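You operate a simulated robot arm through the tools that you are given. There is no shell and no other tool.

You run a simulated robot arm. Do the job below in one go: nothing can be reset, and whatever is moved stays where it is left.

TASK
Move the green-banded plug from Studio to Hall, then flash Rose once.
Fine: press All off once before you unplug and once more when the plug is home, so the lights come on before the flash; other controls of the lighting desk, paging box and lamp stay, so do the socket box's other plugs.
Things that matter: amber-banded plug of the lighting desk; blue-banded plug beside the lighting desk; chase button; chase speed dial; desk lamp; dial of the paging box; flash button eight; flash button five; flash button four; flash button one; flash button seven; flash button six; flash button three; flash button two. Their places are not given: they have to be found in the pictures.

The check looks at the end state, three seconds after you hand in, the way a careful person would. Anything else that was tipped, shoved, dropped, spilled or broken makes it a failure.

THE ROBOT
A 7-joint arm with a two-finger parallel gripper, fixed in place. Base frame: the origin is at the foot of the arm, x ahead of it, y to its left, z up. Lengths are in mm, angles in rad, forces in N, time in s.
Its first joint turns from -2.304 to 2.304 rad. Payload 3.91 kg.
The tool frame sits at the grasp point between the pads (the TCP): z along the fingers, y along the line on which they close. The tips reach 30 mm beyond it. The gripper opens to 110 mm. The fingers are 20 mm wide and 10 mm thick; the gripper's body (48 by 112 mm) begins 55 mm behind the TCP.
Orientation is that of the tool frame in the base frame, as a unit quaternion [w, x, y, z]. With the fingers straight down and closing along the base's y, the tool's x points along the base's -x, its y along +y and its z along -z.

THE INTERFACE
- The arm moves only by the tool nudge_tool. Its argument "motion" is a list of rows, each a list of 7 numbers: the opening, from 0 (shut) to 1 (fully open), then the shift along the tool's x, y, z in units of 30 mm (1.0 is 30 mm), then the turn, a rotation vector about the tool's x, y, z in units of 4 degrees (1.0 is 4 degrees). In form: [[gripper, x, y, z, rx, ry, rz], ...]. A call has 1 to 20 rows; each row shifts and turns the commanded pose from where the row before left it, along the tool's axes as they then stand. A call with a number of a shift or a turn outside -1 to 1 is refused whole. Each row takes 0.2 s and may step no farther than 50 mm and 0.15 rad from the row before; otherwise, or with a gripper value out of range, the whole call is refused. Where a pose cannot be reached the arm comes as near as it can. A force on the tool above 50 N (or 10 N above the force at the start of the call, whichever is more), or a blocked arm, ends the call early, and 0.2 s more pass. The fingers move at their own pace (about 108 mm/s each) and stop on an object; they squeeze with about 40 N. The grip force told is the motor's: it shows also when the fingers shut on nothing. Time passes only in rows, and 0.2 s behind the last, so rows that do not move let the fingers close. It gives the time, the measured TCP pose, the force on the tool (base axes), the opening and the grip force at its end, in the units of the frame above (readings bear some noise), with the torque about the TCP (base axes, N m) and any sound that the robot's microphone picked up, and new pictures: "pictures" is both (left out), scene, wrist or none.
- Cameras (640 x 400 px; columns grow to the right, rows downward): "scene" is fixed at [49.8, 499, 1422.4]; the picture's right is [0.88, -0.48, 0.00], its down [-0.25, -0.45, -0.86] and it looks along [0.41, 0.75, -0.51] (base axes); focal length 214 px, centre (320, 200). "wrist" rides on the gripper at [72, 17, -103] in the tool frame; the picture's right is [-0.23, 0.97, 0.00], its down [-0.76, -0.18, -0.62] and it looks along [-0.61, -0.14, 0.78] (tool axes); focal length 222 px, centre (320, 200).
- locate(camera, pixels): for up to 12 pixels [column, row] of the newest picture of that camera ("zoom" is the newest enlarged one), the place [x, y, z] in the base frame of the surface seen there, good to about 3 mm. The clock stands still meanwhile.
- enlarge(camera, box): a new picture of the part [left, top, right, bottom] of that camera's present view, enlarged. The clock stands still meanwhile.
- hand_in(): hands the job in; it is judged then, once.

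Open the gripper and draw the arm clear of the work before you hand the job in, unless the task says otherwise.

The tools are called after "Request:" by a JSON object that holds its "fn" and its "kwargs". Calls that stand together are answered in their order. nudge_tool: Moves the arm, as the interface text tells. Its arguments: {"type":"object","properties":{"motion":{"type":"array","items":{"type":"array","items":{"type":"number"}}},"pictures":{"type":"string","enum":["both","scene","wrist","none"]}},"required":["motion"]} The other tools are called the same way: locate (camera, pixels) gives the place of the surface under pixels of a picture; enlarge (camera, box) takes an enlarged picture of a part of a camera's view; hand_in () hands the job in.

At the start:

```text
time_s: 0.0
eef_pos: [422.1, 326.7, 1177.4]
ee_rot: [0.0, 0.0, 1.0, -0.001]
ft_force: [0.6, -1.1, -0.3]
wrist_torque: [0.01, 0.0, 0.0]
width: 110.1
finger_force: 0.1
```

scene: 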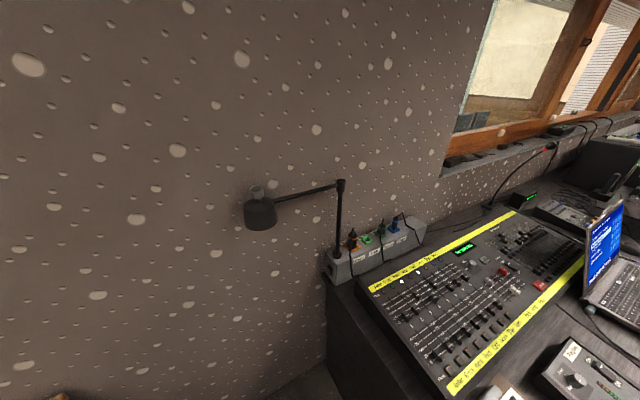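
wrist: 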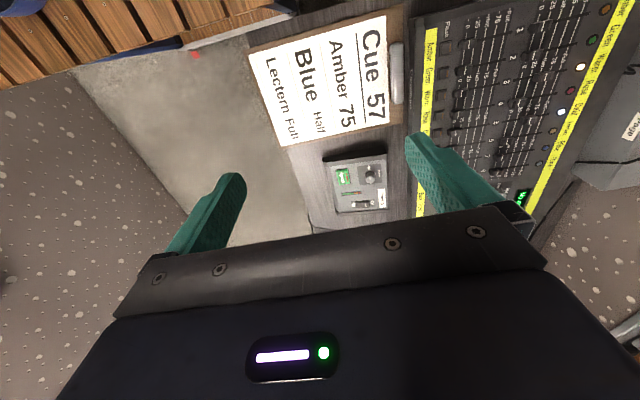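

The scene picture shows the socket box with plugs near (350-425, 215-275) and the lighting desk around (470, 290). I enlarge these parts to read the labels.

Request:
{"fn": "enlarge", "kwargs": {"camera": "scene", "box": [310, 190, 450, 290]}}

Request:
{"fn": "enlarge", "kwargs": {"camera": "scene", "box": [350, 200, 600, 400]}}

Request:
{"fn": "enlarge", "kwargs": {"camera": "wrist", "box": [240, 0, 640, 240]}}

```text
4.00 times, centred on (380, 240) of scene
```

zoom: 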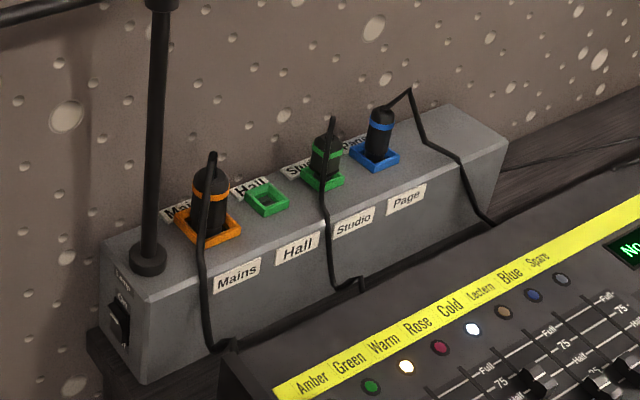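

```text
2.00 times, centred on (475, 300) of scene
```

zoom: 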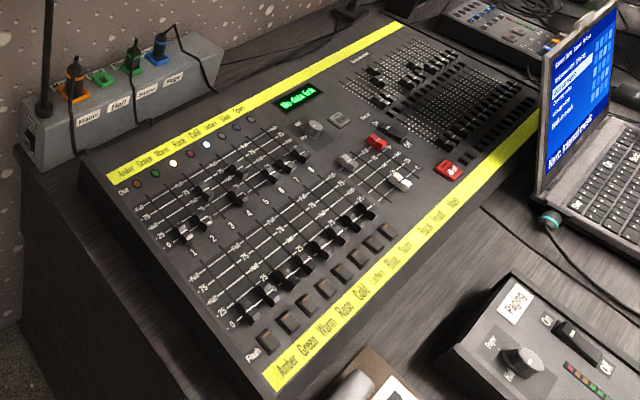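

```text
1.60 times, centred on (440, 120) of wrist
```

zoom: 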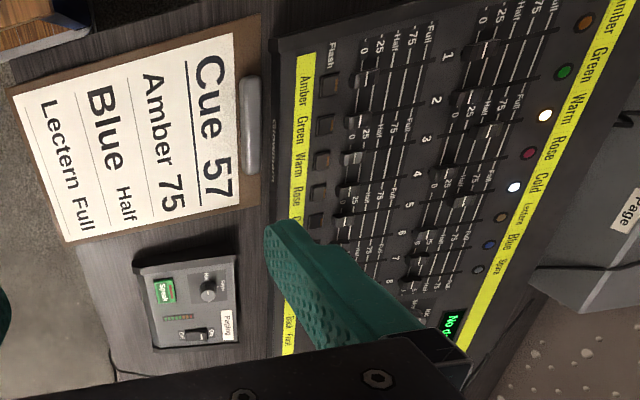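

I need finer views of the desk's middle and the labels, so I enlarge several smaller parts.

Request:
{"fn": "enlarge", "kwargs": {"camera": "scene", "box": [480, 230, 580, 310]}}

Request:
{"fn": "enlarge", "kwargs": {"camera": "scene", "box": [430, 310, 560, 400]}}

Request:
{"fn": "enlarge", "kwargs": {"camera": "scene", "box": [440, 220, 520, 280]}}

Request:
{"fn": "enlarge", "kwargs": {"camera": "scene", "box": [320, 210, 400, 290]}}

```text
5.00 times, centred on (530, 270) of scene
```

zoom: 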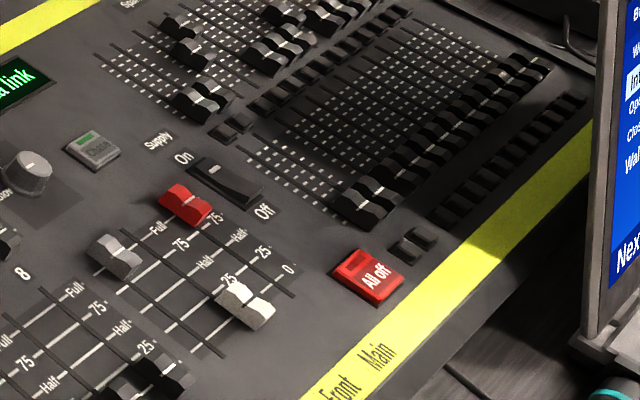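

```text
4.44 times, centred on (495, 355) of scene
```

zoom: 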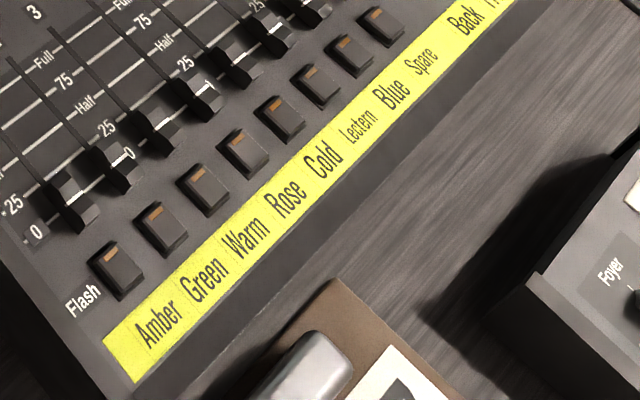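

```text
6.67 times, centred on (480, 250) of scene
```

zoom: 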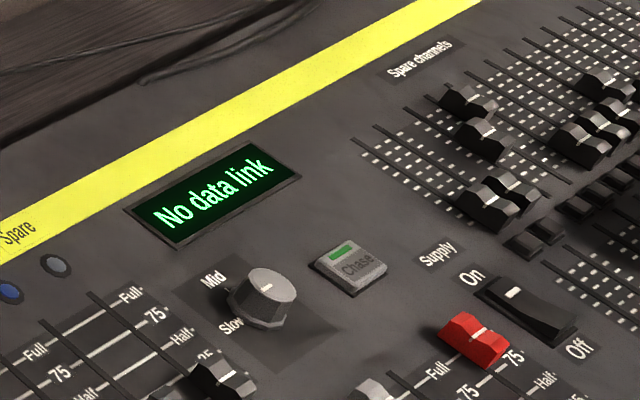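

```text
5.00 times, centred on (360, 250) of scene
```

zoom: 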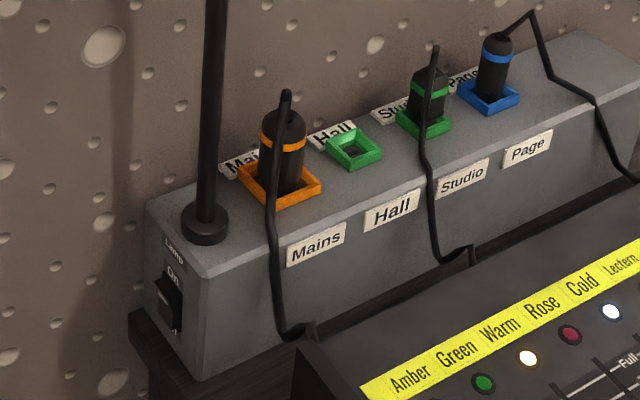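

In this zoom the green-banded plug stands in Studio at (430,92), the free Hall socket is at (353,148). I locate these points and the box's edges.

Request:
{"fn": "locate", "kwargs": {"camera": "zoom", "pixels": [[353, 152], [353, 131], [381, 151], [355, 169], [327, 147], [432, 70], [430, 92], [424, 138], [398, 118], [452, 124], [435, 48], [345, 180]]}}

Request:
{"fn": "locate", "kwargs": {"camera": "zoom", "pixels": [[280, 205], [240, 180], [320, 185], [285, 115], [498, 40], [490, 112], [488, 87], [208, 225], [214, 30], [560, 50], [150, 205], [210, 270]]}}

Request:
{"fn": "locate", "kwargs": {"camera": "scene", "pixels": [[540, 285], [478, 344], [452, 370], [470, 353], [461, 361], [487, 336], [535, 290], [547, 284], [506, 271], [515, 290], [521, 265], [485, 260]]}}

```text
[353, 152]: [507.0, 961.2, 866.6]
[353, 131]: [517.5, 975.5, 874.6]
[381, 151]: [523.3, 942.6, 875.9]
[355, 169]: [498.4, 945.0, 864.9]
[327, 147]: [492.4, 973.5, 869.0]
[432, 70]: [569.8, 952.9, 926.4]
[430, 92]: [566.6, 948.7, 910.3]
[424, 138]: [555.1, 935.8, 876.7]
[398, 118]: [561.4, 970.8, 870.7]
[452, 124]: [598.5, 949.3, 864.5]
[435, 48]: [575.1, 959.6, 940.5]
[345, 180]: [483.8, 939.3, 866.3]
```

```text
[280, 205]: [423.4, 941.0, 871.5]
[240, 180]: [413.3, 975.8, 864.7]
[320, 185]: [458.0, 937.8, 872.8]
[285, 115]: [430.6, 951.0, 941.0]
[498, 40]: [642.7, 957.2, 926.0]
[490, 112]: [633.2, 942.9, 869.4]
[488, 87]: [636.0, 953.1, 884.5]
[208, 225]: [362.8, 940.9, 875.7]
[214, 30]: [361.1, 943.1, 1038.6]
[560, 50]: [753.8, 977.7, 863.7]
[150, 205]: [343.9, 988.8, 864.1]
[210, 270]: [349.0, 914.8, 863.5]
```

```text
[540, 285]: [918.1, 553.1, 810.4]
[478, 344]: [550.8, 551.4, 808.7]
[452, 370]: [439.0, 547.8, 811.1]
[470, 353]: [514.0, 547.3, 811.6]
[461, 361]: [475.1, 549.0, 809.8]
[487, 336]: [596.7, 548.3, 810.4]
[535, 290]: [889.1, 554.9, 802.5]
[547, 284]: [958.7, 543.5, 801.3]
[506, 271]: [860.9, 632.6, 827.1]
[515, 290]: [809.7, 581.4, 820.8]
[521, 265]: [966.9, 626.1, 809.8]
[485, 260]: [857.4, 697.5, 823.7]
```

The box top is at z≈864 with Studio near (575,953) and Hall near (507,960). I look closer at the All off button and the flash buttons to get their exact centres.

Request:
{"fn": "enlarge", "kwargs": {"camera": "scene", "box": [520, 270, 560, 295]}}

Request:
{"fn": "locate", "kwargs": {"camera": "scene", "pixels": [[338, 183], [340, 220], [262, 195], [260, 215], [262, 230], [300, 195], [570, 375], [590, 375], [565, 345], [600, 240], [590, 290], [545, 310]]}}

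```text
16.00 times, centred on (540, 282) of scene
```

zoom: 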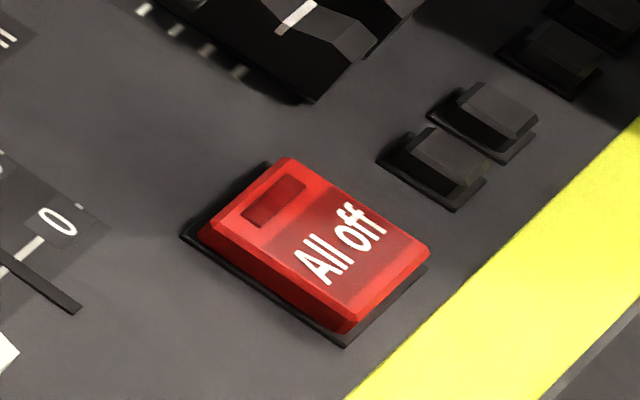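

```text
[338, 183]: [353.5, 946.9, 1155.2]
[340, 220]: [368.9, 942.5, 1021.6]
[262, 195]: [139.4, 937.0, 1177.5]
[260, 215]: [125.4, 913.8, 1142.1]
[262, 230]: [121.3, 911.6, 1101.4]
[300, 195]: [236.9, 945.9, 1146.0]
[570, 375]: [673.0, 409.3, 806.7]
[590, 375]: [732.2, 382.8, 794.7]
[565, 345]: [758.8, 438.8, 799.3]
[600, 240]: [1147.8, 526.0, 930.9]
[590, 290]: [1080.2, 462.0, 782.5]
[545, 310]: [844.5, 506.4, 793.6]
```

The All off cap shows clearly at (318,240) with its indicator dark at (273,200). I locate its corners and the ground around it.

Request:
{"fn": "locate", "kwargs": {"camera": "zoom", "pixels": [[318, 243], [215, 230], [287, 162], [422, 250], [347, 320], [273, 200], [440, 155], [490, 110], [300, 50], [100, 300], [500, 250], [360, 370]]}}

Request:
{"fn": "enlarge", "kwargs": {"camera": "scene", "box": [440, 320, 520, 380]}}

```text
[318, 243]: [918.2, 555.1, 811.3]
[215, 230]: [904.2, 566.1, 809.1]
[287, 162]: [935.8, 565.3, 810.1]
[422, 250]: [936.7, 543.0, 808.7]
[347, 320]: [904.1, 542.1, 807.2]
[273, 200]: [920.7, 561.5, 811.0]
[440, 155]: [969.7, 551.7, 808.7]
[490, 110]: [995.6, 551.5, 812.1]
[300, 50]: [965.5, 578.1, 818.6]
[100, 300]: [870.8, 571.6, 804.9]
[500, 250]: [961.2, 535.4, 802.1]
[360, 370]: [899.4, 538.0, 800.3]
```

```text
6.67 times, centred on (480, 350) of scene
```

zoom: 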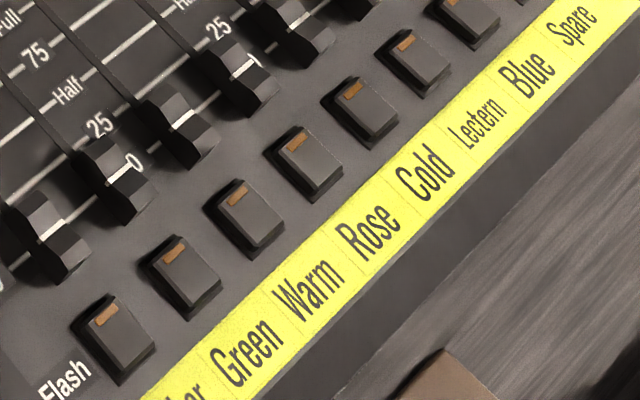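

Flash buttons run from (115,335) for one up to (465,20) for seven; the Rose label is at (367,232). I locate buttons and labels to match them by x.

Request:
{"fn": "locate", "kwargs": {"camera": "zoom", "pixels": [[118, 337], [185, 277], [248, 219], [308, 165], [365, 111], [417, 63], [308, 288], [367, 232], [425, 180], [245, 355], [215, 68], [240, 100]]}}

Request:
{"fn": "locate", "kwargs": {"camera": "zoom", "pixels": [[296, 133], [342, 163], [311, 196], [270, 160], [300, 150], [310, 180], [255, 90], [265, 60], [185, 120], [320, 35], [230, 190], [340, 260]]}}

```text
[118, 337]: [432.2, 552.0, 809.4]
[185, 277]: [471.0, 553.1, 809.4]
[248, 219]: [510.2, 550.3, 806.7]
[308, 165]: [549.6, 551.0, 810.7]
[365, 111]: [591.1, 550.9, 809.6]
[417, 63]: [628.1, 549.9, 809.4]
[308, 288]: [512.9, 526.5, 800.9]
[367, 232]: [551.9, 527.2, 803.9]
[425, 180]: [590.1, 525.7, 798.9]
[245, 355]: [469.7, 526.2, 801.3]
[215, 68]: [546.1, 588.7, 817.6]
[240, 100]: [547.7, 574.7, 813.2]
```

```text
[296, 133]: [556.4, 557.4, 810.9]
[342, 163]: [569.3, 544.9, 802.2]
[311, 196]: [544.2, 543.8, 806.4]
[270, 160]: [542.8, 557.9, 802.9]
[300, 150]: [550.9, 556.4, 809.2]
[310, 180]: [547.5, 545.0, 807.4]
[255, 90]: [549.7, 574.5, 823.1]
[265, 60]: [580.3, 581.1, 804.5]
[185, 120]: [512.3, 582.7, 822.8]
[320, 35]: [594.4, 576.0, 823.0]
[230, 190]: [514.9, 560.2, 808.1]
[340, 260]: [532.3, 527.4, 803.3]
```

Rose's flash button is number four at about (551,551,810), matching its label at x≈552. Now I shut the gripper and turn the hand by 31° toward the All off direction, tilting it outward, with the arm staying high.

Request:
{"fn": "nudge_tool", "kwargs": {"motion": [[0, 0, 0, 0, 0, 0, -1], [0, 0, 0, 0, 0, 0, -1], [0, 0, 0, 0, 0, 0, -1], [0, 0, 0, 0, 0, 0, -1], [0, 0, 0, 0, 0, 0, -1], [0, 0, 0, 0, 0, 0, -1], [0, 0, 0, 0, 0, 0, -1], [0, 0, 0, 0, 0, 0, -0.75], [0, 0, 0, 0, 0, -1, 0], [0, 0, 0, 0, 0, -1, 0], [0, 0, 0, 0, 0, -1, 0], [0, 0, 0, 0, 0, -1, 0], [0, 0, 0, 0, 0, -1, 0], [0, 0, 0, 0, 0, -1, 0], [0, 0, 0, 0, 0, -1, 0], [0, 0, 0, 0, 0, -1, 0]]}}

```text
time_s: 3.4
eef_pos: [420.6, 326.4, 1177.1]
ee_rot: [0.267, -0.257, 0.926, 0.074]
ft_force: [1.2, 0.2, 0.0]
wrist_torque: [0.01, 0.02, 0.03]
width: 0.0
finger_force: 37.4
```

scene: 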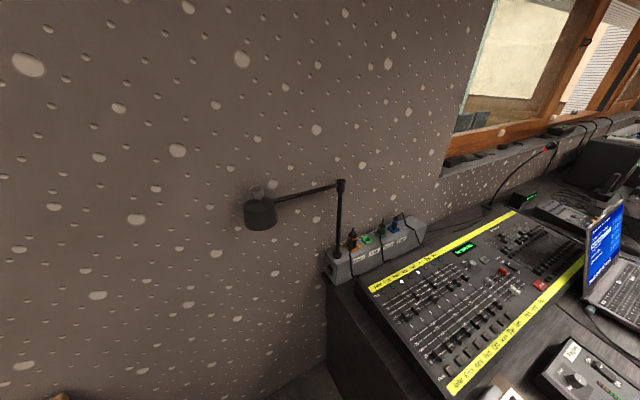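
wrist: 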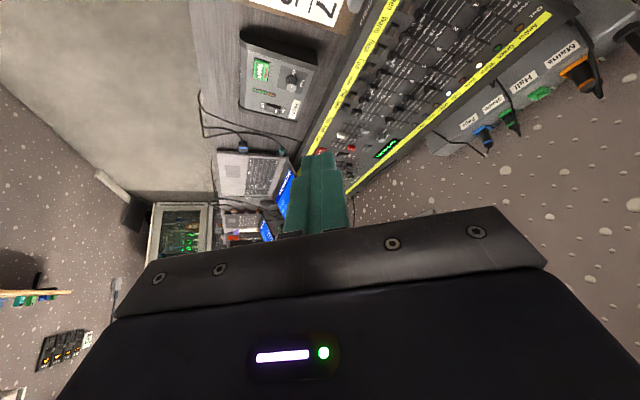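

The quaternion confirms a 31° yaw and 32° outward tilt; the way toward All off is clear. I travel along the straight line to a hover about 60 mm above it, first part now.

Request:
{"fn": "nudge_tool", "kwargs": {"motion": [[0, -0.514, -0.1, 0.865, 0, 0, 0], [0, -0.514, -0.1, 0.865, 0, 0, 0], [0, -0.514, -0.1, 0.865, 0, 0, 0], [0, -0.514, -0.1, 0.865, 0, 0, 0], [0, -0.514, -0.1, 0.865, 0, 0, 0], [0, -0.514, -0.1, 0.865, 0, 0, 0], [0, -0.514, -0.1, 0.865, 0, 0, 0], [0, -0.514, -0.1, 0.865, 0, 0, 0], [0, -0.514, -0.1, 0.865, 0, 0, 0], [0, -0.514, -0.1, 0.865, 0, 0, 0], [0, -0.514, -0.1, 0.865, 0, 0, 0], [0, -0.514, -0.1, 0.865, 0, 0, 0], [0, -0.514, -0.1, 0.865, 0, 0, 0], [0, -0.514, -0.1, 0.865, 0, 0, 0], [0, -0.514, -0.1, 0.865, 0, 0, 0]]}}

```text
time_s: 6.6
eef_pos: [788.1, 492.3, 971.0]
ee_rot: [0.266, -0.257, 0.926, 0.075]
ft_force: [0.2, -1.0, 0.8]
wrist_torque: [-0.02, -0.01, 0.01]
width: 0.1
finger_force: 37.8
```

scene: 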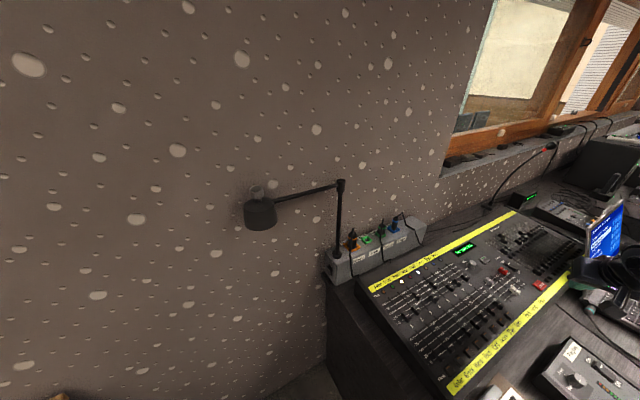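
wrist: 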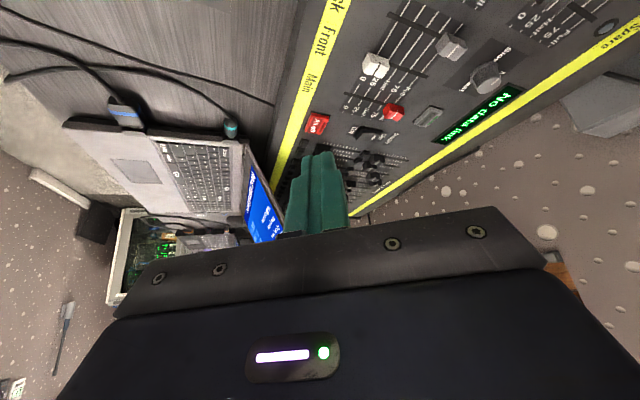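

The wrist view shows All off at (317,123) just ahead of the tips. I locate it from here to refine its place and move on to the hover point.

Request:
{"fn": "locate", "kwargs": {"camera": "wrist", "pixels": [[317, 123], [308, 132], [325, 115], [320, 134]]}}

Request:
{"fn": "nudge_tool", "kwargs": {"motion": [[0, -0.519, -0.088, 0.883, 0, 0, 0], [0, -0.519, -0.088, 0.883, 0, 0, 0], [0, -0.519, -0.088, 0.883, 0, 0, 0], [0, -0.519, -0.088, 0.883, 0, 0, 0], [0, -0.519, -0.088, 0.883, 0, 0, 0]]}}

```text
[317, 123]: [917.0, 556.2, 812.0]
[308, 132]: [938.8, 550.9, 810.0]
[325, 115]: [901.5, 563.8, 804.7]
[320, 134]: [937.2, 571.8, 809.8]
```

```text
time_s: 7.8
eef_pos: [914.6, 554.5, 902.8]
ee_rot: [0.267, -0.257, 0.926, 0.074]
ft_force: [0.3, -0.4, 0.9]
wrist_torque: [-0.05, 0.02, 0.03]
width: 0.3
finger_force: 37.6
```

scene: 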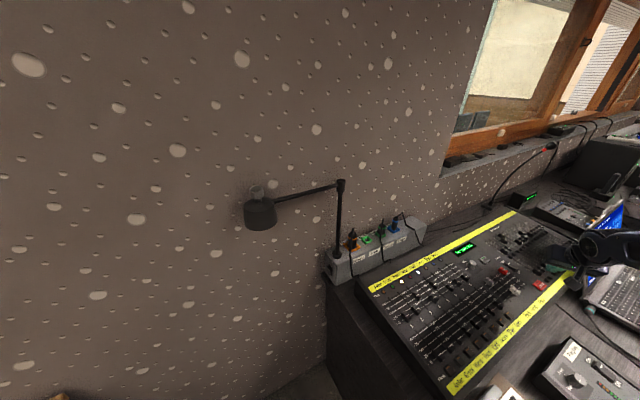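
wrist: 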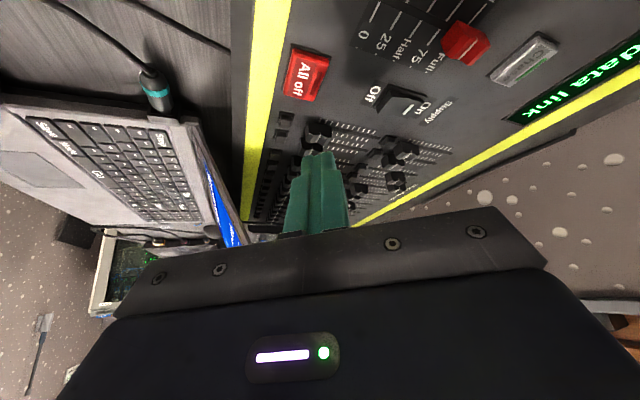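

The tips hover over the All off region; the button is at (306,73) in the wrist view. I locate its corners from close by for an accurate centre.

Request:
{"fn": "locate", "kwargs": {"camera": "wrist", "pixels": [[306, 73], [296, 45], [329, 57], [316, 99], [284, 92], [315, 75], [284, 120], [320, 125], [381, 98]]}}

Request:
{"fn": "enlarge", "kwargs": {"camera": "wrist", "box": [240, 20, 400, 140]}}

```text
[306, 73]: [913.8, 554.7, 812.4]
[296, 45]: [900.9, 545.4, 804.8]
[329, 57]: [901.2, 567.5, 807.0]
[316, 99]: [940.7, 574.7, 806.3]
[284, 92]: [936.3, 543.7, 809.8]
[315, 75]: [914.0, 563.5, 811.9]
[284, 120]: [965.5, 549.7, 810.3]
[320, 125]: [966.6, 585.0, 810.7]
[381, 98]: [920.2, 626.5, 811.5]
```

```text
3.33 times, centred on (320, 80) of wrist
```

zoom: 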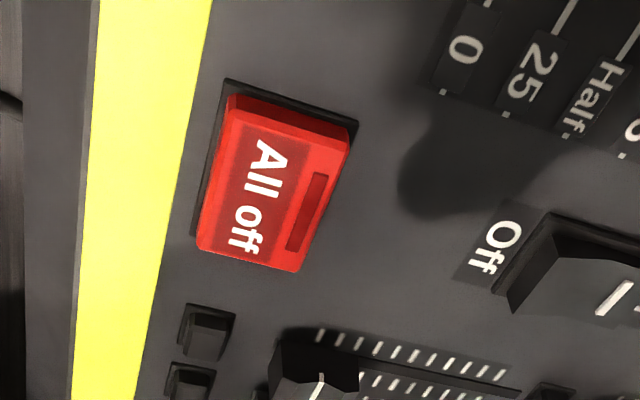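

All off's centre is about (919,555) with its top at z≈812, and the lowest tip edge is at about (921,558,872). I go straight down 45 mm with a small correction and look again.

Request:
{"fn": "nudge_tool", "kwargs": {"motion": [[0, 0.13, -0.063, -0.08, 0, 0, 0], [0, 0.265, 0, 0.424, 0, 0, 0], [0, 0.265, 0, 0.424, 0, 0, 0], [0, 0.265, 0, 0.424, 0, 0, 0]]}}

```text
time_s: 8.8
eef_pos: [910.6, 549.4, 855.1]
ee_rot: [0.266, -0.257, 0.926, 0.074]
ft_force: [0.3, -0.2, -0.5]
wrist_torque: [0.0, -0.01, -0.01]
width: 0.2
finger_force: 37.9
```

scene: 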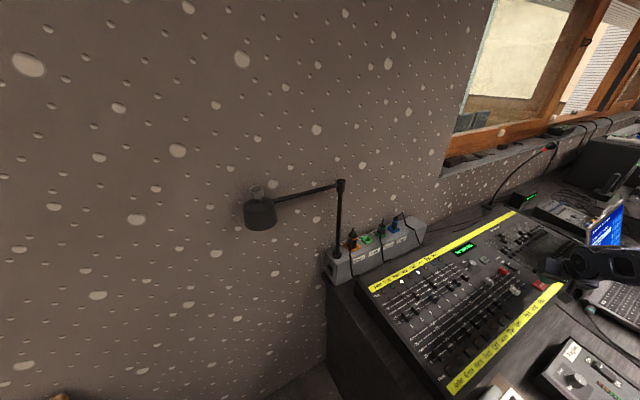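
wrist: 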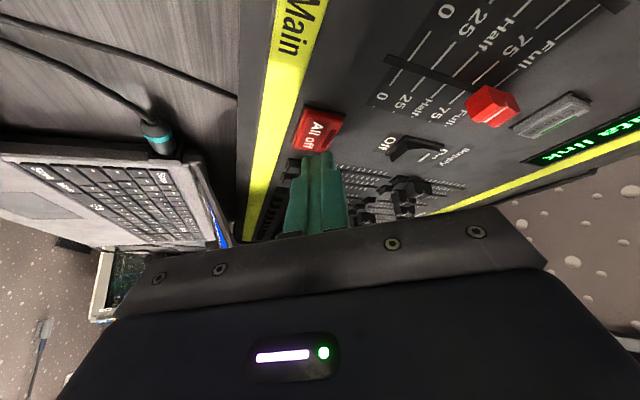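

The tip edge projects down onto the button's middle near (314,134). I lower gently in small steps and watch force and sound.

Request:
{"fn": "nudge_tool", "kwargs": {"motion": [[0, 0.088, 0, 0.141, 0, 0, 0], [0, 0.088, 0, 0.141, 0, 0, 0], [0, 0.035, 0, 0.057, 0, 0, 0]], "pictures": "wrist"}}

```text
time_s: 9.6
eef_pos: [910.5, 549.5, 842.4]
ee_rot: [0.266, -0.257, 0.926, 0.073]
ft_force: [0.6, -0.2, -0.4]
wrist_torque: [0.01, 0.0, 0.02]
width: 0.1
finger_force: 38.2
```

wrist: 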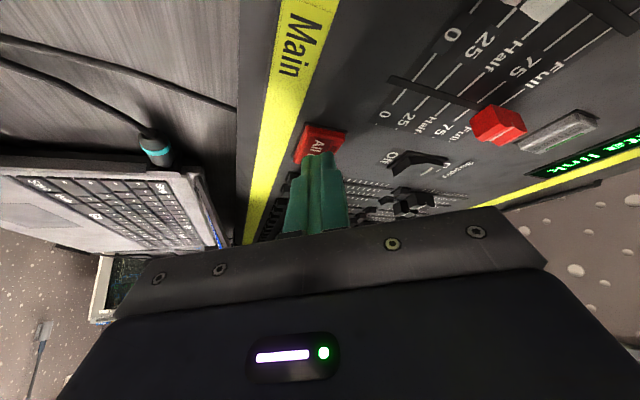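

No contact yet; the tips are just above the cap at (318,150). I go down 1.5 mm at a time.

Request:
{"fn": "nudge_tool", "kwargs": {"motion": [[0, 0.0265, 0, 0.0424, 0, 0, 0], [0, 0.0265, 0, 0.0424, 0, 0, 0]], "pictures": "wrist"}}

```text
time_s: 10.2
eef_pos: [909.0, 549.4, 840.3]
ee_rot: [0.266, -0.257, 0.926, 0.073]
ft_force: [0.6, 0.7, 2.4]
wrist_torque: [0.03, -0.01, 0.0]
width: 0.1
finger_force: 38.0
heard: click
```

wrist: 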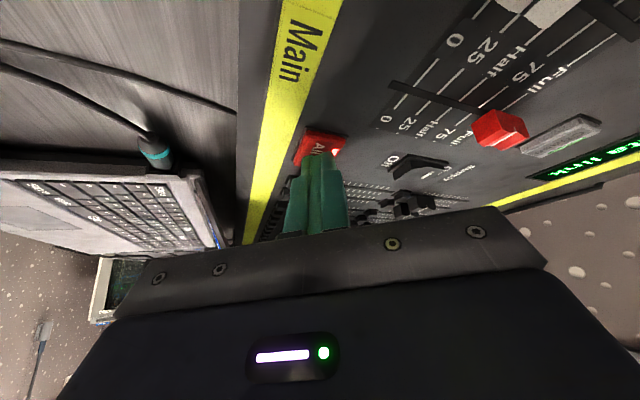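

A click was heard and the All off indicator now glows at (338,153), so it was pressed once. I lift straight up, off the button.

Request:
{"fn": "nudge_tool", "kwargs": {"motion": [[0, -0.265, 0, -0.424, 0, 0, 0], [0, -0.53, 0, -0.848, 0, 0, 0], [0, -0.53, 0, -0.848, 0, 0, 0], [0, -0.53, 0, -0.848, 0, 0, 0]]}}

```text
time_s: 11.2
eef_pos: [912.1, 550.6, 944.5]
ee_rot: [0.265, -0.257, 0.926, 0.074]
ft_force: [-0.3, -0.2, -1.3]
wrist_torque: [0.01, 0.02, 0.03]
width: 0.1
finger_force: 38.1
```

scene: 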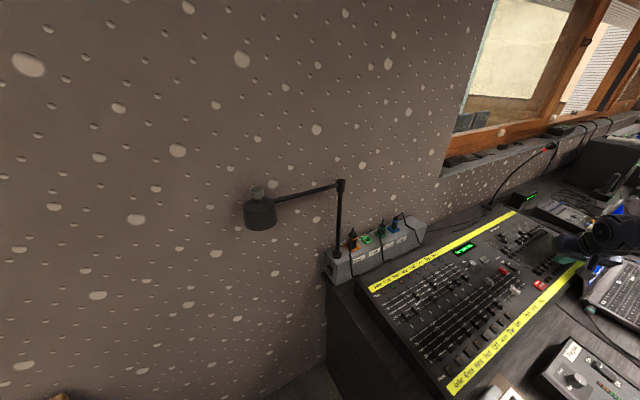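
wrist: 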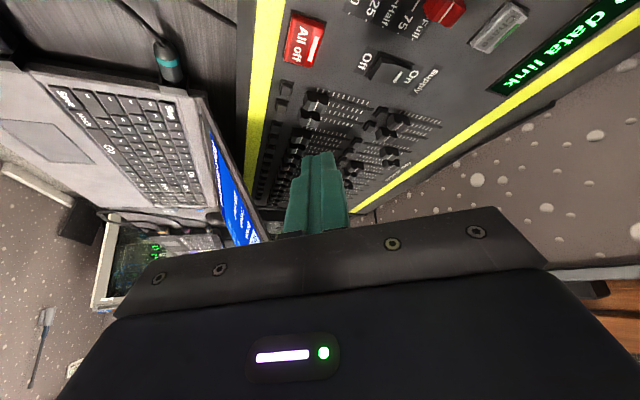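

All off is lit at (315,50) in the wrist view and the hand is clear. I draw back toward the base while rising, and then yaw the hand by 59° so that it faces the wall with the fingers closing along x.

Request:
{"fn": "nudge_tool", "kwargs": {"motion": [[0, 0.778, 0, -0.853, 0, 0, 0], [0, 0.778, 0, -0.853, 0, 0, 0], [0, 0.778, 0, -0.853, 0, 0, 0], [0, 0.778, 0, -0.853, 0, 0, 0], [0, 0.778, 0, -0.853, 0, 0, 0], [0, 0.778, 0, -0.853, 0, 0, 0], [0.5, 0, 0, 0, -0.625, 0, -1], [0.5, 0, 0, 0, -0.625, 0, -1], [0.5, 0, 0, 0, -0.625, 0, -1], [0.5, 0, 0, 0, -0.625, 0, -1], [0.5, 0, 0, 0, -0.625, 0, -1], [0.5, 0, 0, 0, -0.625, 0, -1], [0.5, 0, 0, 0, -0.625, 0, -1], [0.5, 0, 0, 0, -0.625, 0, -1], [0.5, 0, 0, 0, -0.625, 0, -1], [0.5, 0, 0, 0, -0.625, 0, -1], [0.5, 0, 0, 0, -0.625, 0, -1], [0.5, 0, 0, 0, -0.625, 0, -1], [0.5, 0, 0, 0, -0.312, 0, -0.5]]}}

```text
time_s: 15.2
eef_pos: [738.5, 446.0, 1001.2]
ee_rot: [0.195, -0.679, 0.68, 0.195]
ft_force: [-0.1, 0.0, 0.0]
wrist_torque: [-0.02, 0.02, -0.01]
width: 55.1
finger_force: 0.1
```

scene: 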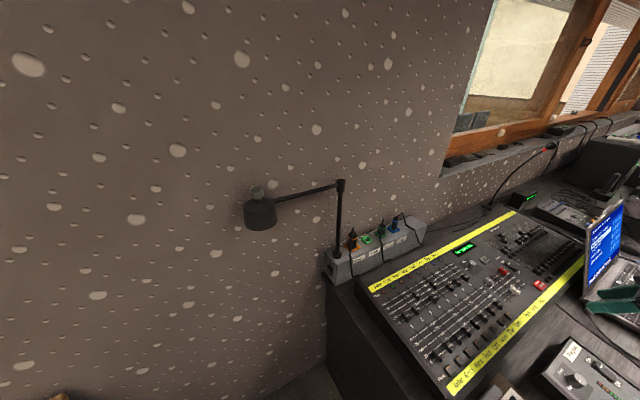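
wrist: 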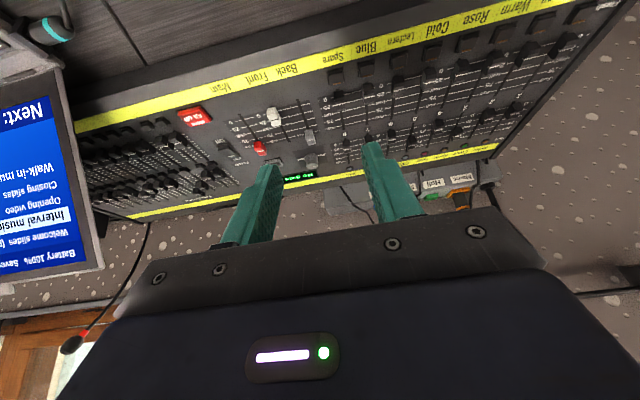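

The hand now faces the wall (tool y along −x). I tilt 12° more to 44° and move in front of and above the socket box.

Request:
{"fn": "nudge_tool", "kwargs": {"motion": [[0.5, 0, 0, 0, 0, -1, 0], [0.5, 0, 0, 0, 0, -1, 0], [0.5, 0, 0, 0, 0, -1, 0], [0.5, -0.848, 0.604, 0.902, 0, 0, 0], [0.5, -0.848, 0.604, 0.902, 0, 0, 0], [0.5, -0.848, 0.604, 0.902, 0, 0, 0], [0.5, -0.848, 0.604, 0.902, 0, 0, 0], [0.5, -0.848, 0.604, 0.902, 0, 0, 0], [0.5, -0.848, 0.604, 0.902, 0, 0, 0], [0.5, -0.848, 0.604, 0.902, 0, 0, 0], [0.5, -0.848, 0.604, 0.902, 0, 0, 0], [0.5, -0.848, 0.604, 0.902, 0, 0, 0]]}}

```text
time_s: 17.8
eef_pos: [578.1, 777.2, 984.6]
ee_rot: [0.265, -0.655, 0.657, 0.263]
ft_force: [0.5, -0.2, 0.4]
wrist_torque: [0.01, 0.04, 0.04]
width: 54.9
finger_force: 0.1
```

scene: 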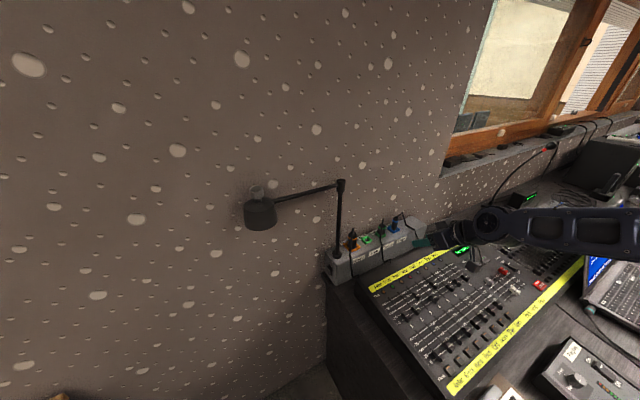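
wrist: 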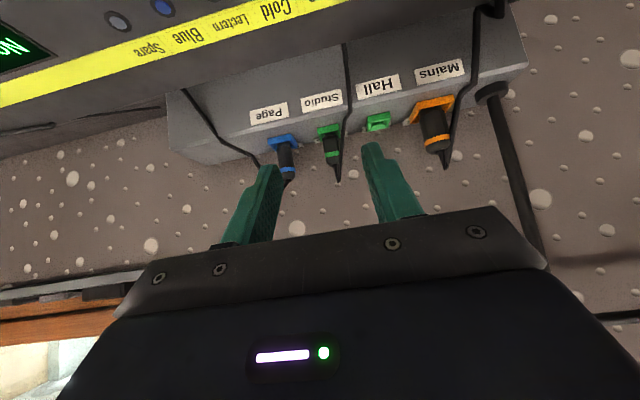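

The wrist view shows the green-banded plug in Studio at (331,143) and the empty Hall socket at (378,122). I enlarge this part.

Request:
{"fn": "enlarge", "kwargs": {"camera": "wrist", "box": [240, 80, 480, 230]}}

Request:
{"fn": "enlarge", "kwargs": {"camera": "wrist", "box": [300, 100, 412, 170]}}

```text
2.67 times, centred on (360, 155) of wrist
```

zoom: 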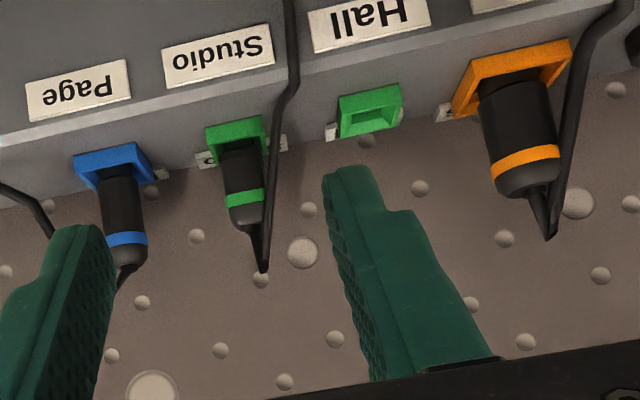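

```text
5.71 times, centred on (356, 135) of wrist
```

zoom: 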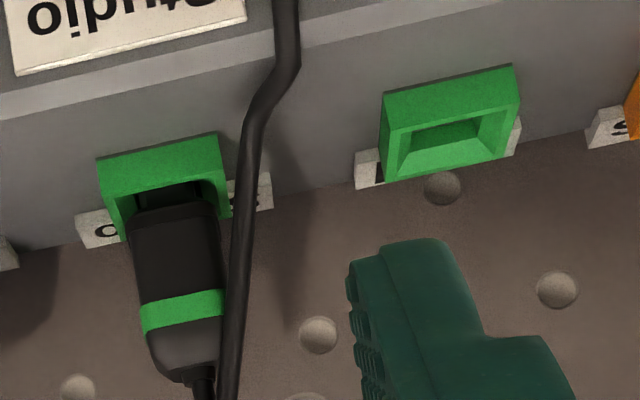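

The plug body stands between (135,220) and (215,340) in the zoom and its cable passes to the right, nearer to me. I locate points on the plug, cable and Hall socket.

Request:
{"fn": "locate", "kwargs": {"camera": "zoom", "pixels": [[175, 250], [140, 250], [210, 250], [183, 310], [155, 310], [215, 305], [190, 360], [250, 150], [238, 250], [228, 350], [290, 40], [200, 385]]}}

Request:
{"fn": "locate", "kwargs": {"camera": "zoom", "pixels": [[450, 85], [390, 100], [510, 80], [397, 175], [505, 155], [445, 140], [160, 165], [105, 170], [215, 150], [395, 140], [515, 120], [450, 170]]}}

```text
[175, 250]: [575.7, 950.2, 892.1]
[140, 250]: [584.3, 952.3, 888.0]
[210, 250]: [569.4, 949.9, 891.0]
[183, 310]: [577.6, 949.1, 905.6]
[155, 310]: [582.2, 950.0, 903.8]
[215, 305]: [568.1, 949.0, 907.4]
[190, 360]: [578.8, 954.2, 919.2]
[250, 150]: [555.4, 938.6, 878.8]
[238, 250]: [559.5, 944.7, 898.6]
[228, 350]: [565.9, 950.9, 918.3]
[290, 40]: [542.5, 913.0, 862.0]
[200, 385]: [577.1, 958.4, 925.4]
```

```text
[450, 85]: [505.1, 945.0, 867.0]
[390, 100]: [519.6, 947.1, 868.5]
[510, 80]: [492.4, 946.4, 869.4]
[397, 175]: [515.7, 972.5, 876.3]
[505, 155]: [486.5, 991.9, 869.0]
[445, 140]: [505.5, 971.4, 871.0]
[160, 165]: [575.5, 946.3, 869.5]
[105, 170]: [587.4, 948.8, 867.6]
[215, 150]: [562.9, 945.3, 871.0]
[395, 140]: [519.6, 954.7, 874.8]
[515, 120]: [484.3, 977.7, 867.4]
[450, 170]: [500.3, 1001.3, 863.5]
```

The plug body is about 17 mm wide around x≈576, with its front at y≈950, and the cable passes on its −x side at (559,945,899). I look closer at the plug's shape and at where the cable goes.

Request:
{"fn": "enlarge", "kwargs": {"camera": "wrist", "box": [312, 115, 360, 187]}}

Request:
{"fn": "enlarge", "kwargs": {"camera": "scene", "box": [375, 210, 407, 230]}}

Request:
{"fn": "enlarge", "kwargs": {"camera": "scene", "box": [370, 212, 434, 268]}}

```text
5.56 times, centred on (336, 151) of wrist
```

zoom: 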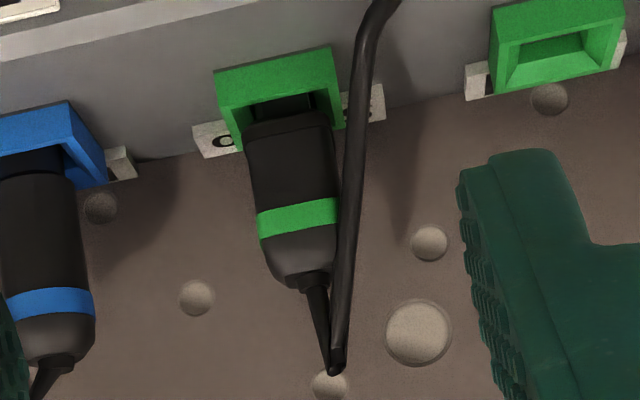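

```text
16.00 times, centred on (391, 220) of scene
```

zoom: 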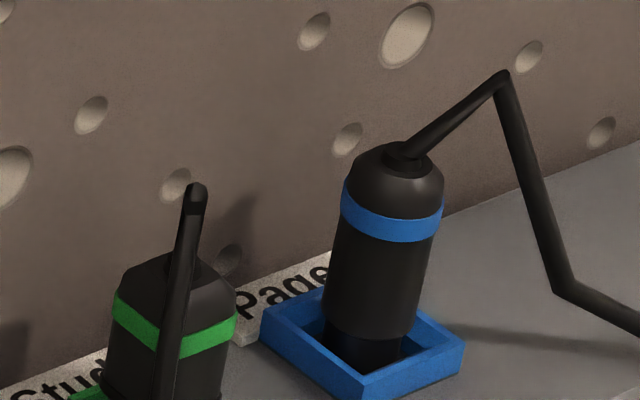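

```text
7.14 times, centred on (402, 240) of scene
```

zoom: 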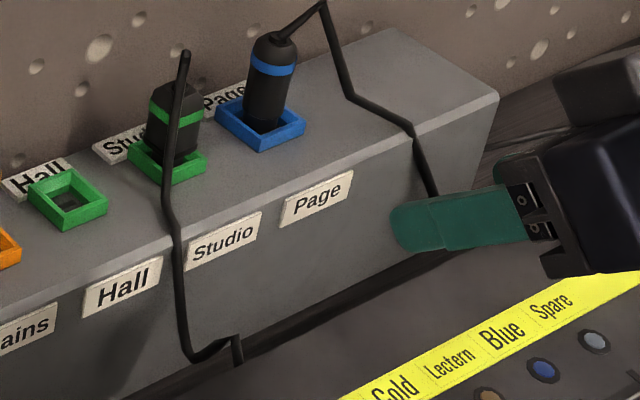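

The green plug is a square body with its faces along x and y, so I must close along x; its cable drops to the front-left, and a steeper hand will avoid it better. I tilt back to 36° and test the reach above the plug at z≈1000, well over the cable's peak at z≈941.

Request:
{"fn": "nudge_tool", "kwargs": {"motion": [[0.55, 0, 0, 0, 0, 1, 0], [0.55, 0, 0, 0, 0, 1, 0], [0.55, -0.866, 0, 0.519, 0, 0, 0], [0.55, -0.866, 0, 0.519, 0, 0, 0], [0.55, -0.866, 0, 0.519, 0, 0, 0], [0.55, -0.866, 0, 0.519, 0, 0, 0], [0.55, -0.866, 0, 0.519, 0, 0, 0], [0.55, -0.866, 0, 0.519, 0, 0, 0]]}}

```text
time_s: 19.6
eef_pos: [576.2, 962.9, 1003.6]
ee_rot: [0.218, -0.672, 0.673, 0.218]
ft_force: [-0.2, -0.2, 0.9]
wrist_torque: [-0.04, 0.05, 0.0]
width: 60.4
finger_force: 0.0
```

scene: 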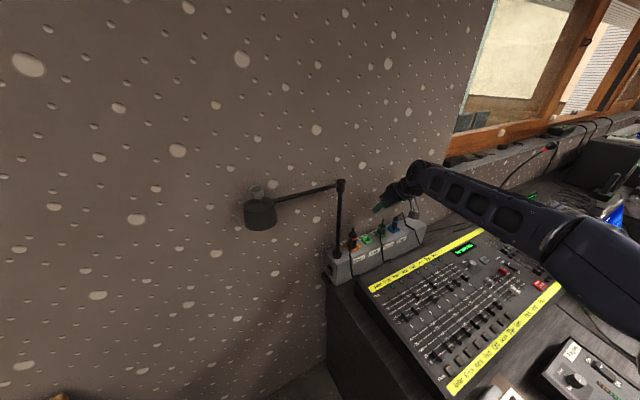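
wrist: 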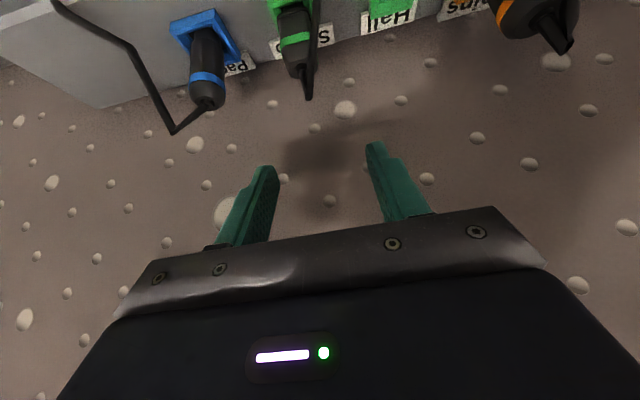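

The pose is reached exactly at 36° tilt, so there is some reach to spare. I try a steeper 24° in place, still well above everything.

Request:
{"fn": "nudge_tool", "kwargs": {"motion": [[0.55, 0, 0, 0, 0, 1, 0], [0.55, 0, 0, 0, 0, 1, 0], [0.55, 0, 0, 0, 0, 1, 0], [0.55, 0, 0, 0, 0, 0, 0]]}}

```text
time_s: 20.6
eef_pos: [568.8, 941.4, 997.4]
ee_rot: [0.147, -0.691, 0.692, 0.147]
ft_force: [0.0, 0.4, 1.0]
wrist_torque: [0.0, -0.02, -0.01]
width: 60.5
finger_force: 0.1
out of reach, approached as far as the arm can: row 2, 3
```

scene: 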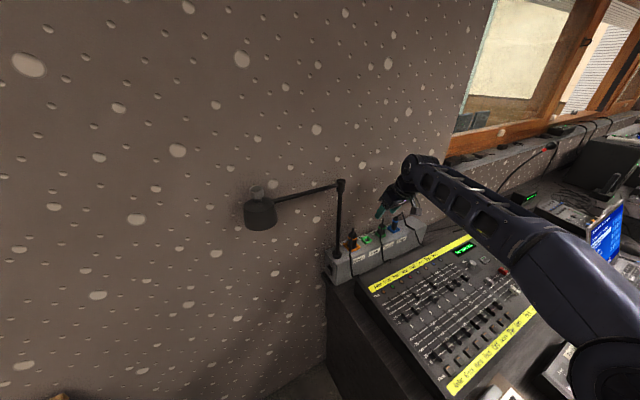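
wrist: 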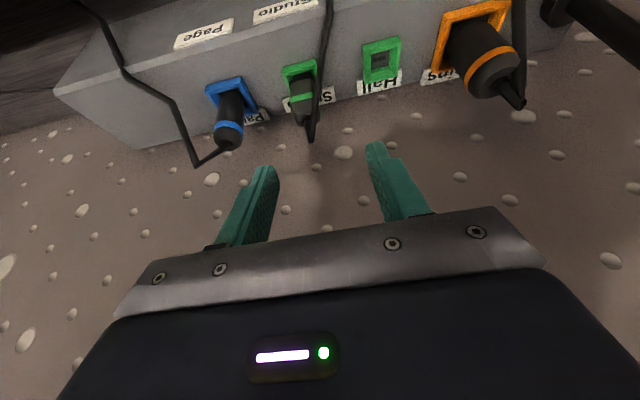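

Tilts under about 30° at this height are out of reach, so I go back to about 30° and read the pose again.

Request:
{"fn": "nudge_tool", "kwargs": {"motion": [[0.55, 0, 0, 0, 0, -1, 0], [0.55, 0, 0, 0, 0, -0.75, 0], [0.55, 0, 0, 0, 0, 0, 0]]}}

```text
time_s: 21.4
eef_pos: [568.9, 942.1, 995.8]
ee_rot: [0.188, -0.681, 0.682, 0.189]
ft_force: [-0.4, 0.6, 0.2]
wrist_torque: [0.01, -0.01, 0.04]
width: 60.5
finger_force: 0.0
```

scene: 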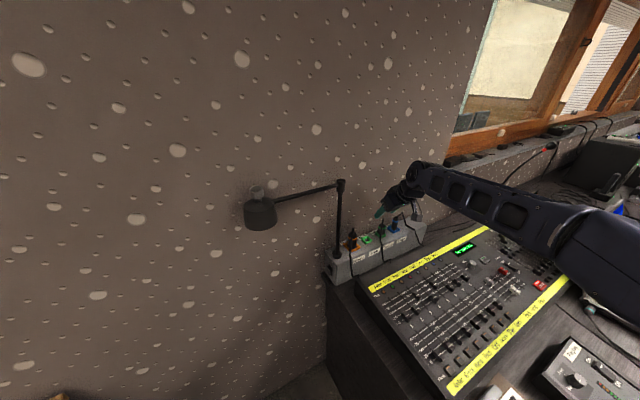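
wrist: 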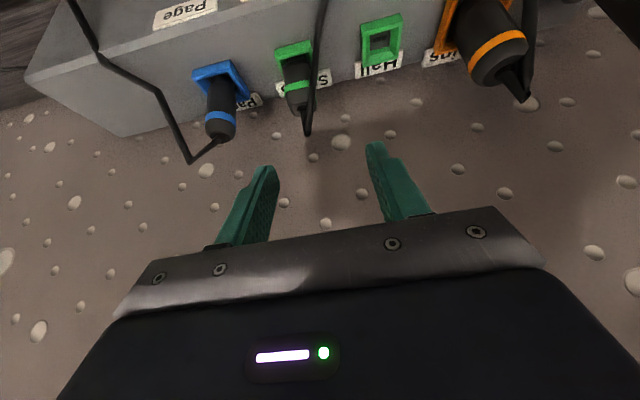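

The commanded pose followed the reachable one: TCP at (569,942,996), tilt 31°. From this view I zoom on the Studio and Hall sockets to refine the centres.

Request:
{"fn": "enlarge", "kwargs": {"camera": "wrist", "box": [260, 0, 420, 150]}}

```text
2.67 times, centred on (340, 75) of wrist
```

zoom: 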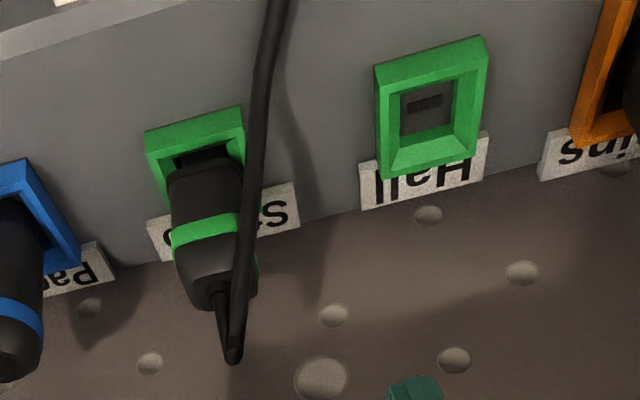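

Hall's socket rim is at (378-487, 38-178) with its slot at (423,103); Studio's plug stands at (205,230). I locate these points.

Request:
{"fn": "locate", "kwargs": {"camera": "zoom", "pixels": [[380, 68], [484, 42], [478, 155], [386, 175], [423, 103], [150, 132], [240, 112], [205, 200], [176, 215], [238, 205], [190, 300], [215, 290]]}}

Request:
{"fn": "locate", "kwargs": {"camera": "zoom", "pixels": [[233, 355], [240, 290], [250, 220], [260, 120], [275, 20], [180, 270], [250, 270], [195, 125], [432, 52], [432, 166], [384, 120], [482, 100]]}}

```text
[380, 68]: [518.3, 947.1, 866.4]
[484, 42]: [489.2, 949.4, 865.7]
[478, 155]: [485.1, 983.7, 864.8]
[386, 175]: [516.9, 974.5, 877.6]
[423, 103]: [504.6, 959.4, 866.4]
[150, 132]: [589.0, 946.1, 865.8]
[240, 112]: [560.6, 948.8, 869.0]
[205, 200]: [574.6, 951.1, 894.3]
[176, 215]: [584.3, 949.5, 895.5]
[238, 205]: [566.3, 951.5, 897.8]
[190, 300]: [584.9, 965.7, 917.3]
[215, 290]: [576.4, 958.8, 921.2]
```

```text
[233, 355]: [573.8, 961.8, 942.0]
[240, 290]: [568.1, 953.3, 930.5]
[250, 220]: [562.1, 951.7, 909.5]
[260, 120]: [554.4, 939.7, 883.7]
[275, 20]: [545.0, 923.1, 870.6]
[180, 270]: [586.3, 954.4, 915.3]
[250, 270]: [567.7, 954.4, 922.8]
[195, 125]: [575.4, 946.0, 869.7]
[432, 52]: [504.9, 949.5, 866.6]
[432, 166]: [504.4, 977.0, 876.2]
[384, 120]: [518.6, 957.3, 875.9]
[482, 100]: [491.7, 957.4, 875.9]
```

Refined: Studio's centre is (575,960) with plug faces at x≈566 and 584.5, Hall's centre is (505,960), rim tops at z≈876. I move to (575,954) and lower part of the way with the fingers open to either side.

Request:
{"fn": "nudge_tool", "kwargs": {"motion": [[0.55, 0.13, -0.102, 0.602, 0, 0, 0], [0.55, 0.13, -0.102, 0.602, 0, 0, 0], [0.55, 0, 0, 0, 0, 0, 0]]}}

```text
time_s: 22.2
eef_pos: [576.8, 953.9, 961.3]
ee_rot: [0.189, -0.681, 0.682, 0.189]
ft_force: [-0.1, -0.1, -0.3]
wrist_torque: [0.01, -0.01, -0.01]
width: 60.8
finger_force: 0.0
```

scene: 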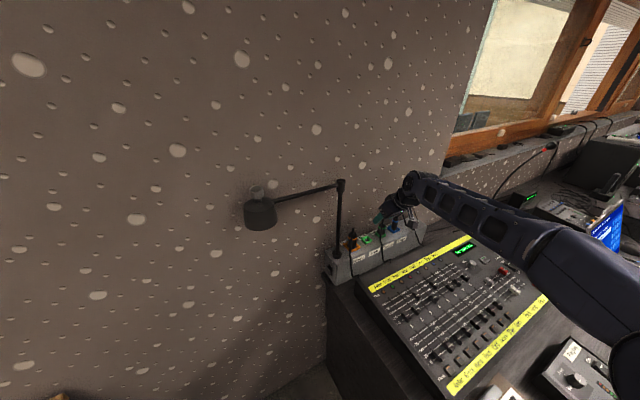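
wrist: 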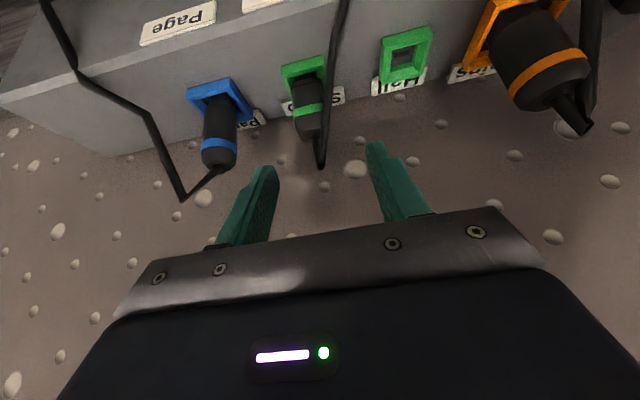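

The plug is between the fingers in the wrist view at (307,110). I zoom in to measure its left/right centring precisely.

Request:
{"fn": "enlarge", "kwargs": {"camera": "wrist", "box": [260, 50, 380, 125]}}

Request:
{"fn": "enlarge", "kwargs": {"camera": "wrist", "box": [240, 80, 400, 250]}}

```text
5.33 times, centred on (320, 88) of wrist
```

zoom: 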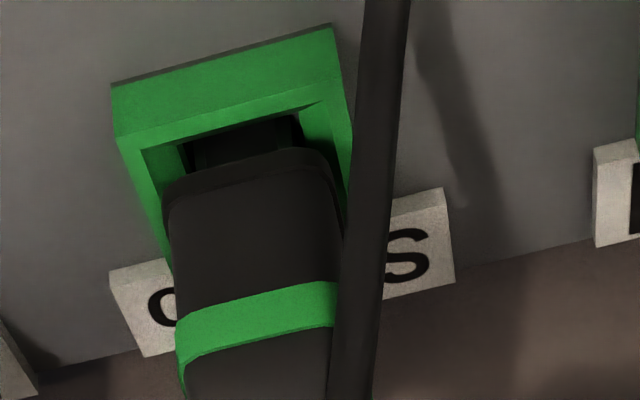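

```text
2.35 times, centred on (320, 165) of wrist
```

zoom: 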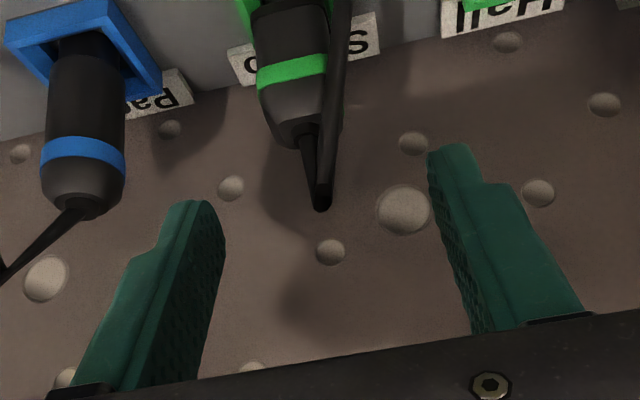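

Projecting the socket and band edges puts the plug within 0.3 mm of the grip centre line, with a 20 mm wide body. I go straight down to TCP z≈911, the fingers open 60 mm.

Request:
{"fn": "nudge_tool", "kwargs": {"motion": [[0.55, 0.286, 0, 0.476, 0, 0, 0], [0.55, 0.286, 0, 0.476, 0, 0, 0], [0.55, 0.286, 0, 0.476, 0, 0, 0], [0.55, 0, 0, 0, 0, 0, 0]]}}

```text
time_s: 23.2
eef_pos: [572.5, 953.9, 911.4]
ee_rot: [0.189, -0.68, 0.683, 0.187]
ft_force: [-0.4, 0.6, -0.3]
wrist_torque: [0.0, 0.02, -0.03]
width: 60.7
finger_force: 0.1
```

scene: 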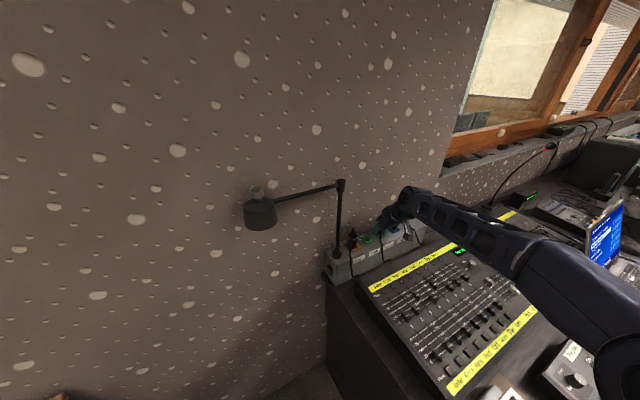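
wrist: 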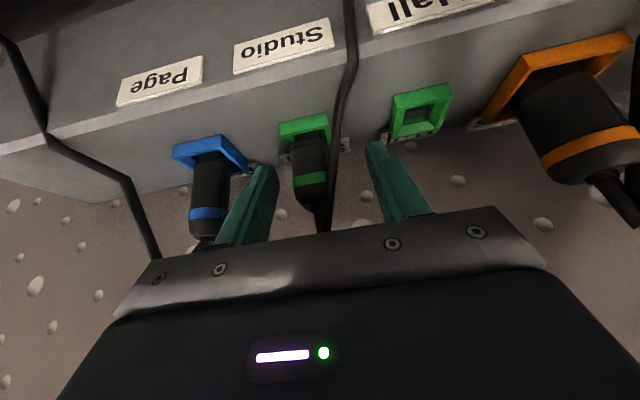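

The fingers straddle the plug at (310,170). I zoom in to check the centring and the gap to the blue plug at (210,195) before closing.

Request:
{"fn": "enlarge", "kwargs": {"camera": "wrist", "box": [200, 100, 420, 245]}}

Request:
{"fn": "enlarge", "kwargs": {"camera": "scene", "box": [350, 190, 430, 250]}}

```text
2.76 times, centred on (310, 172) of wrist
```

zoom: 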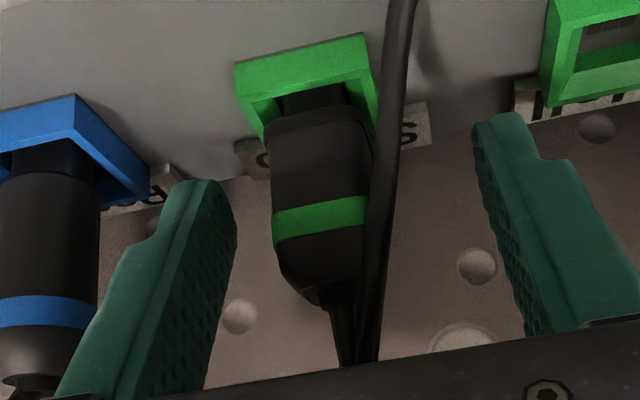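

```text
6.67 times, centred on (390, 220) of scene
```

zoom: 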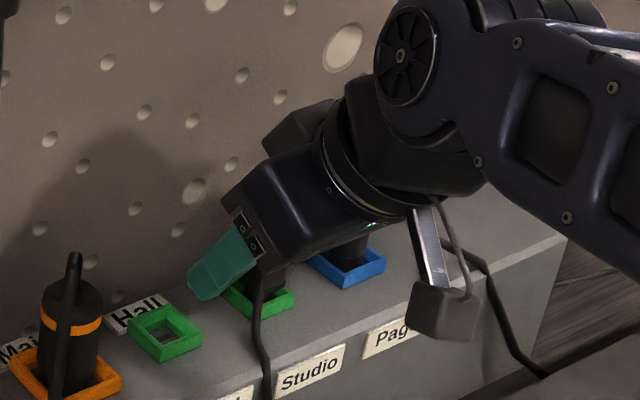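

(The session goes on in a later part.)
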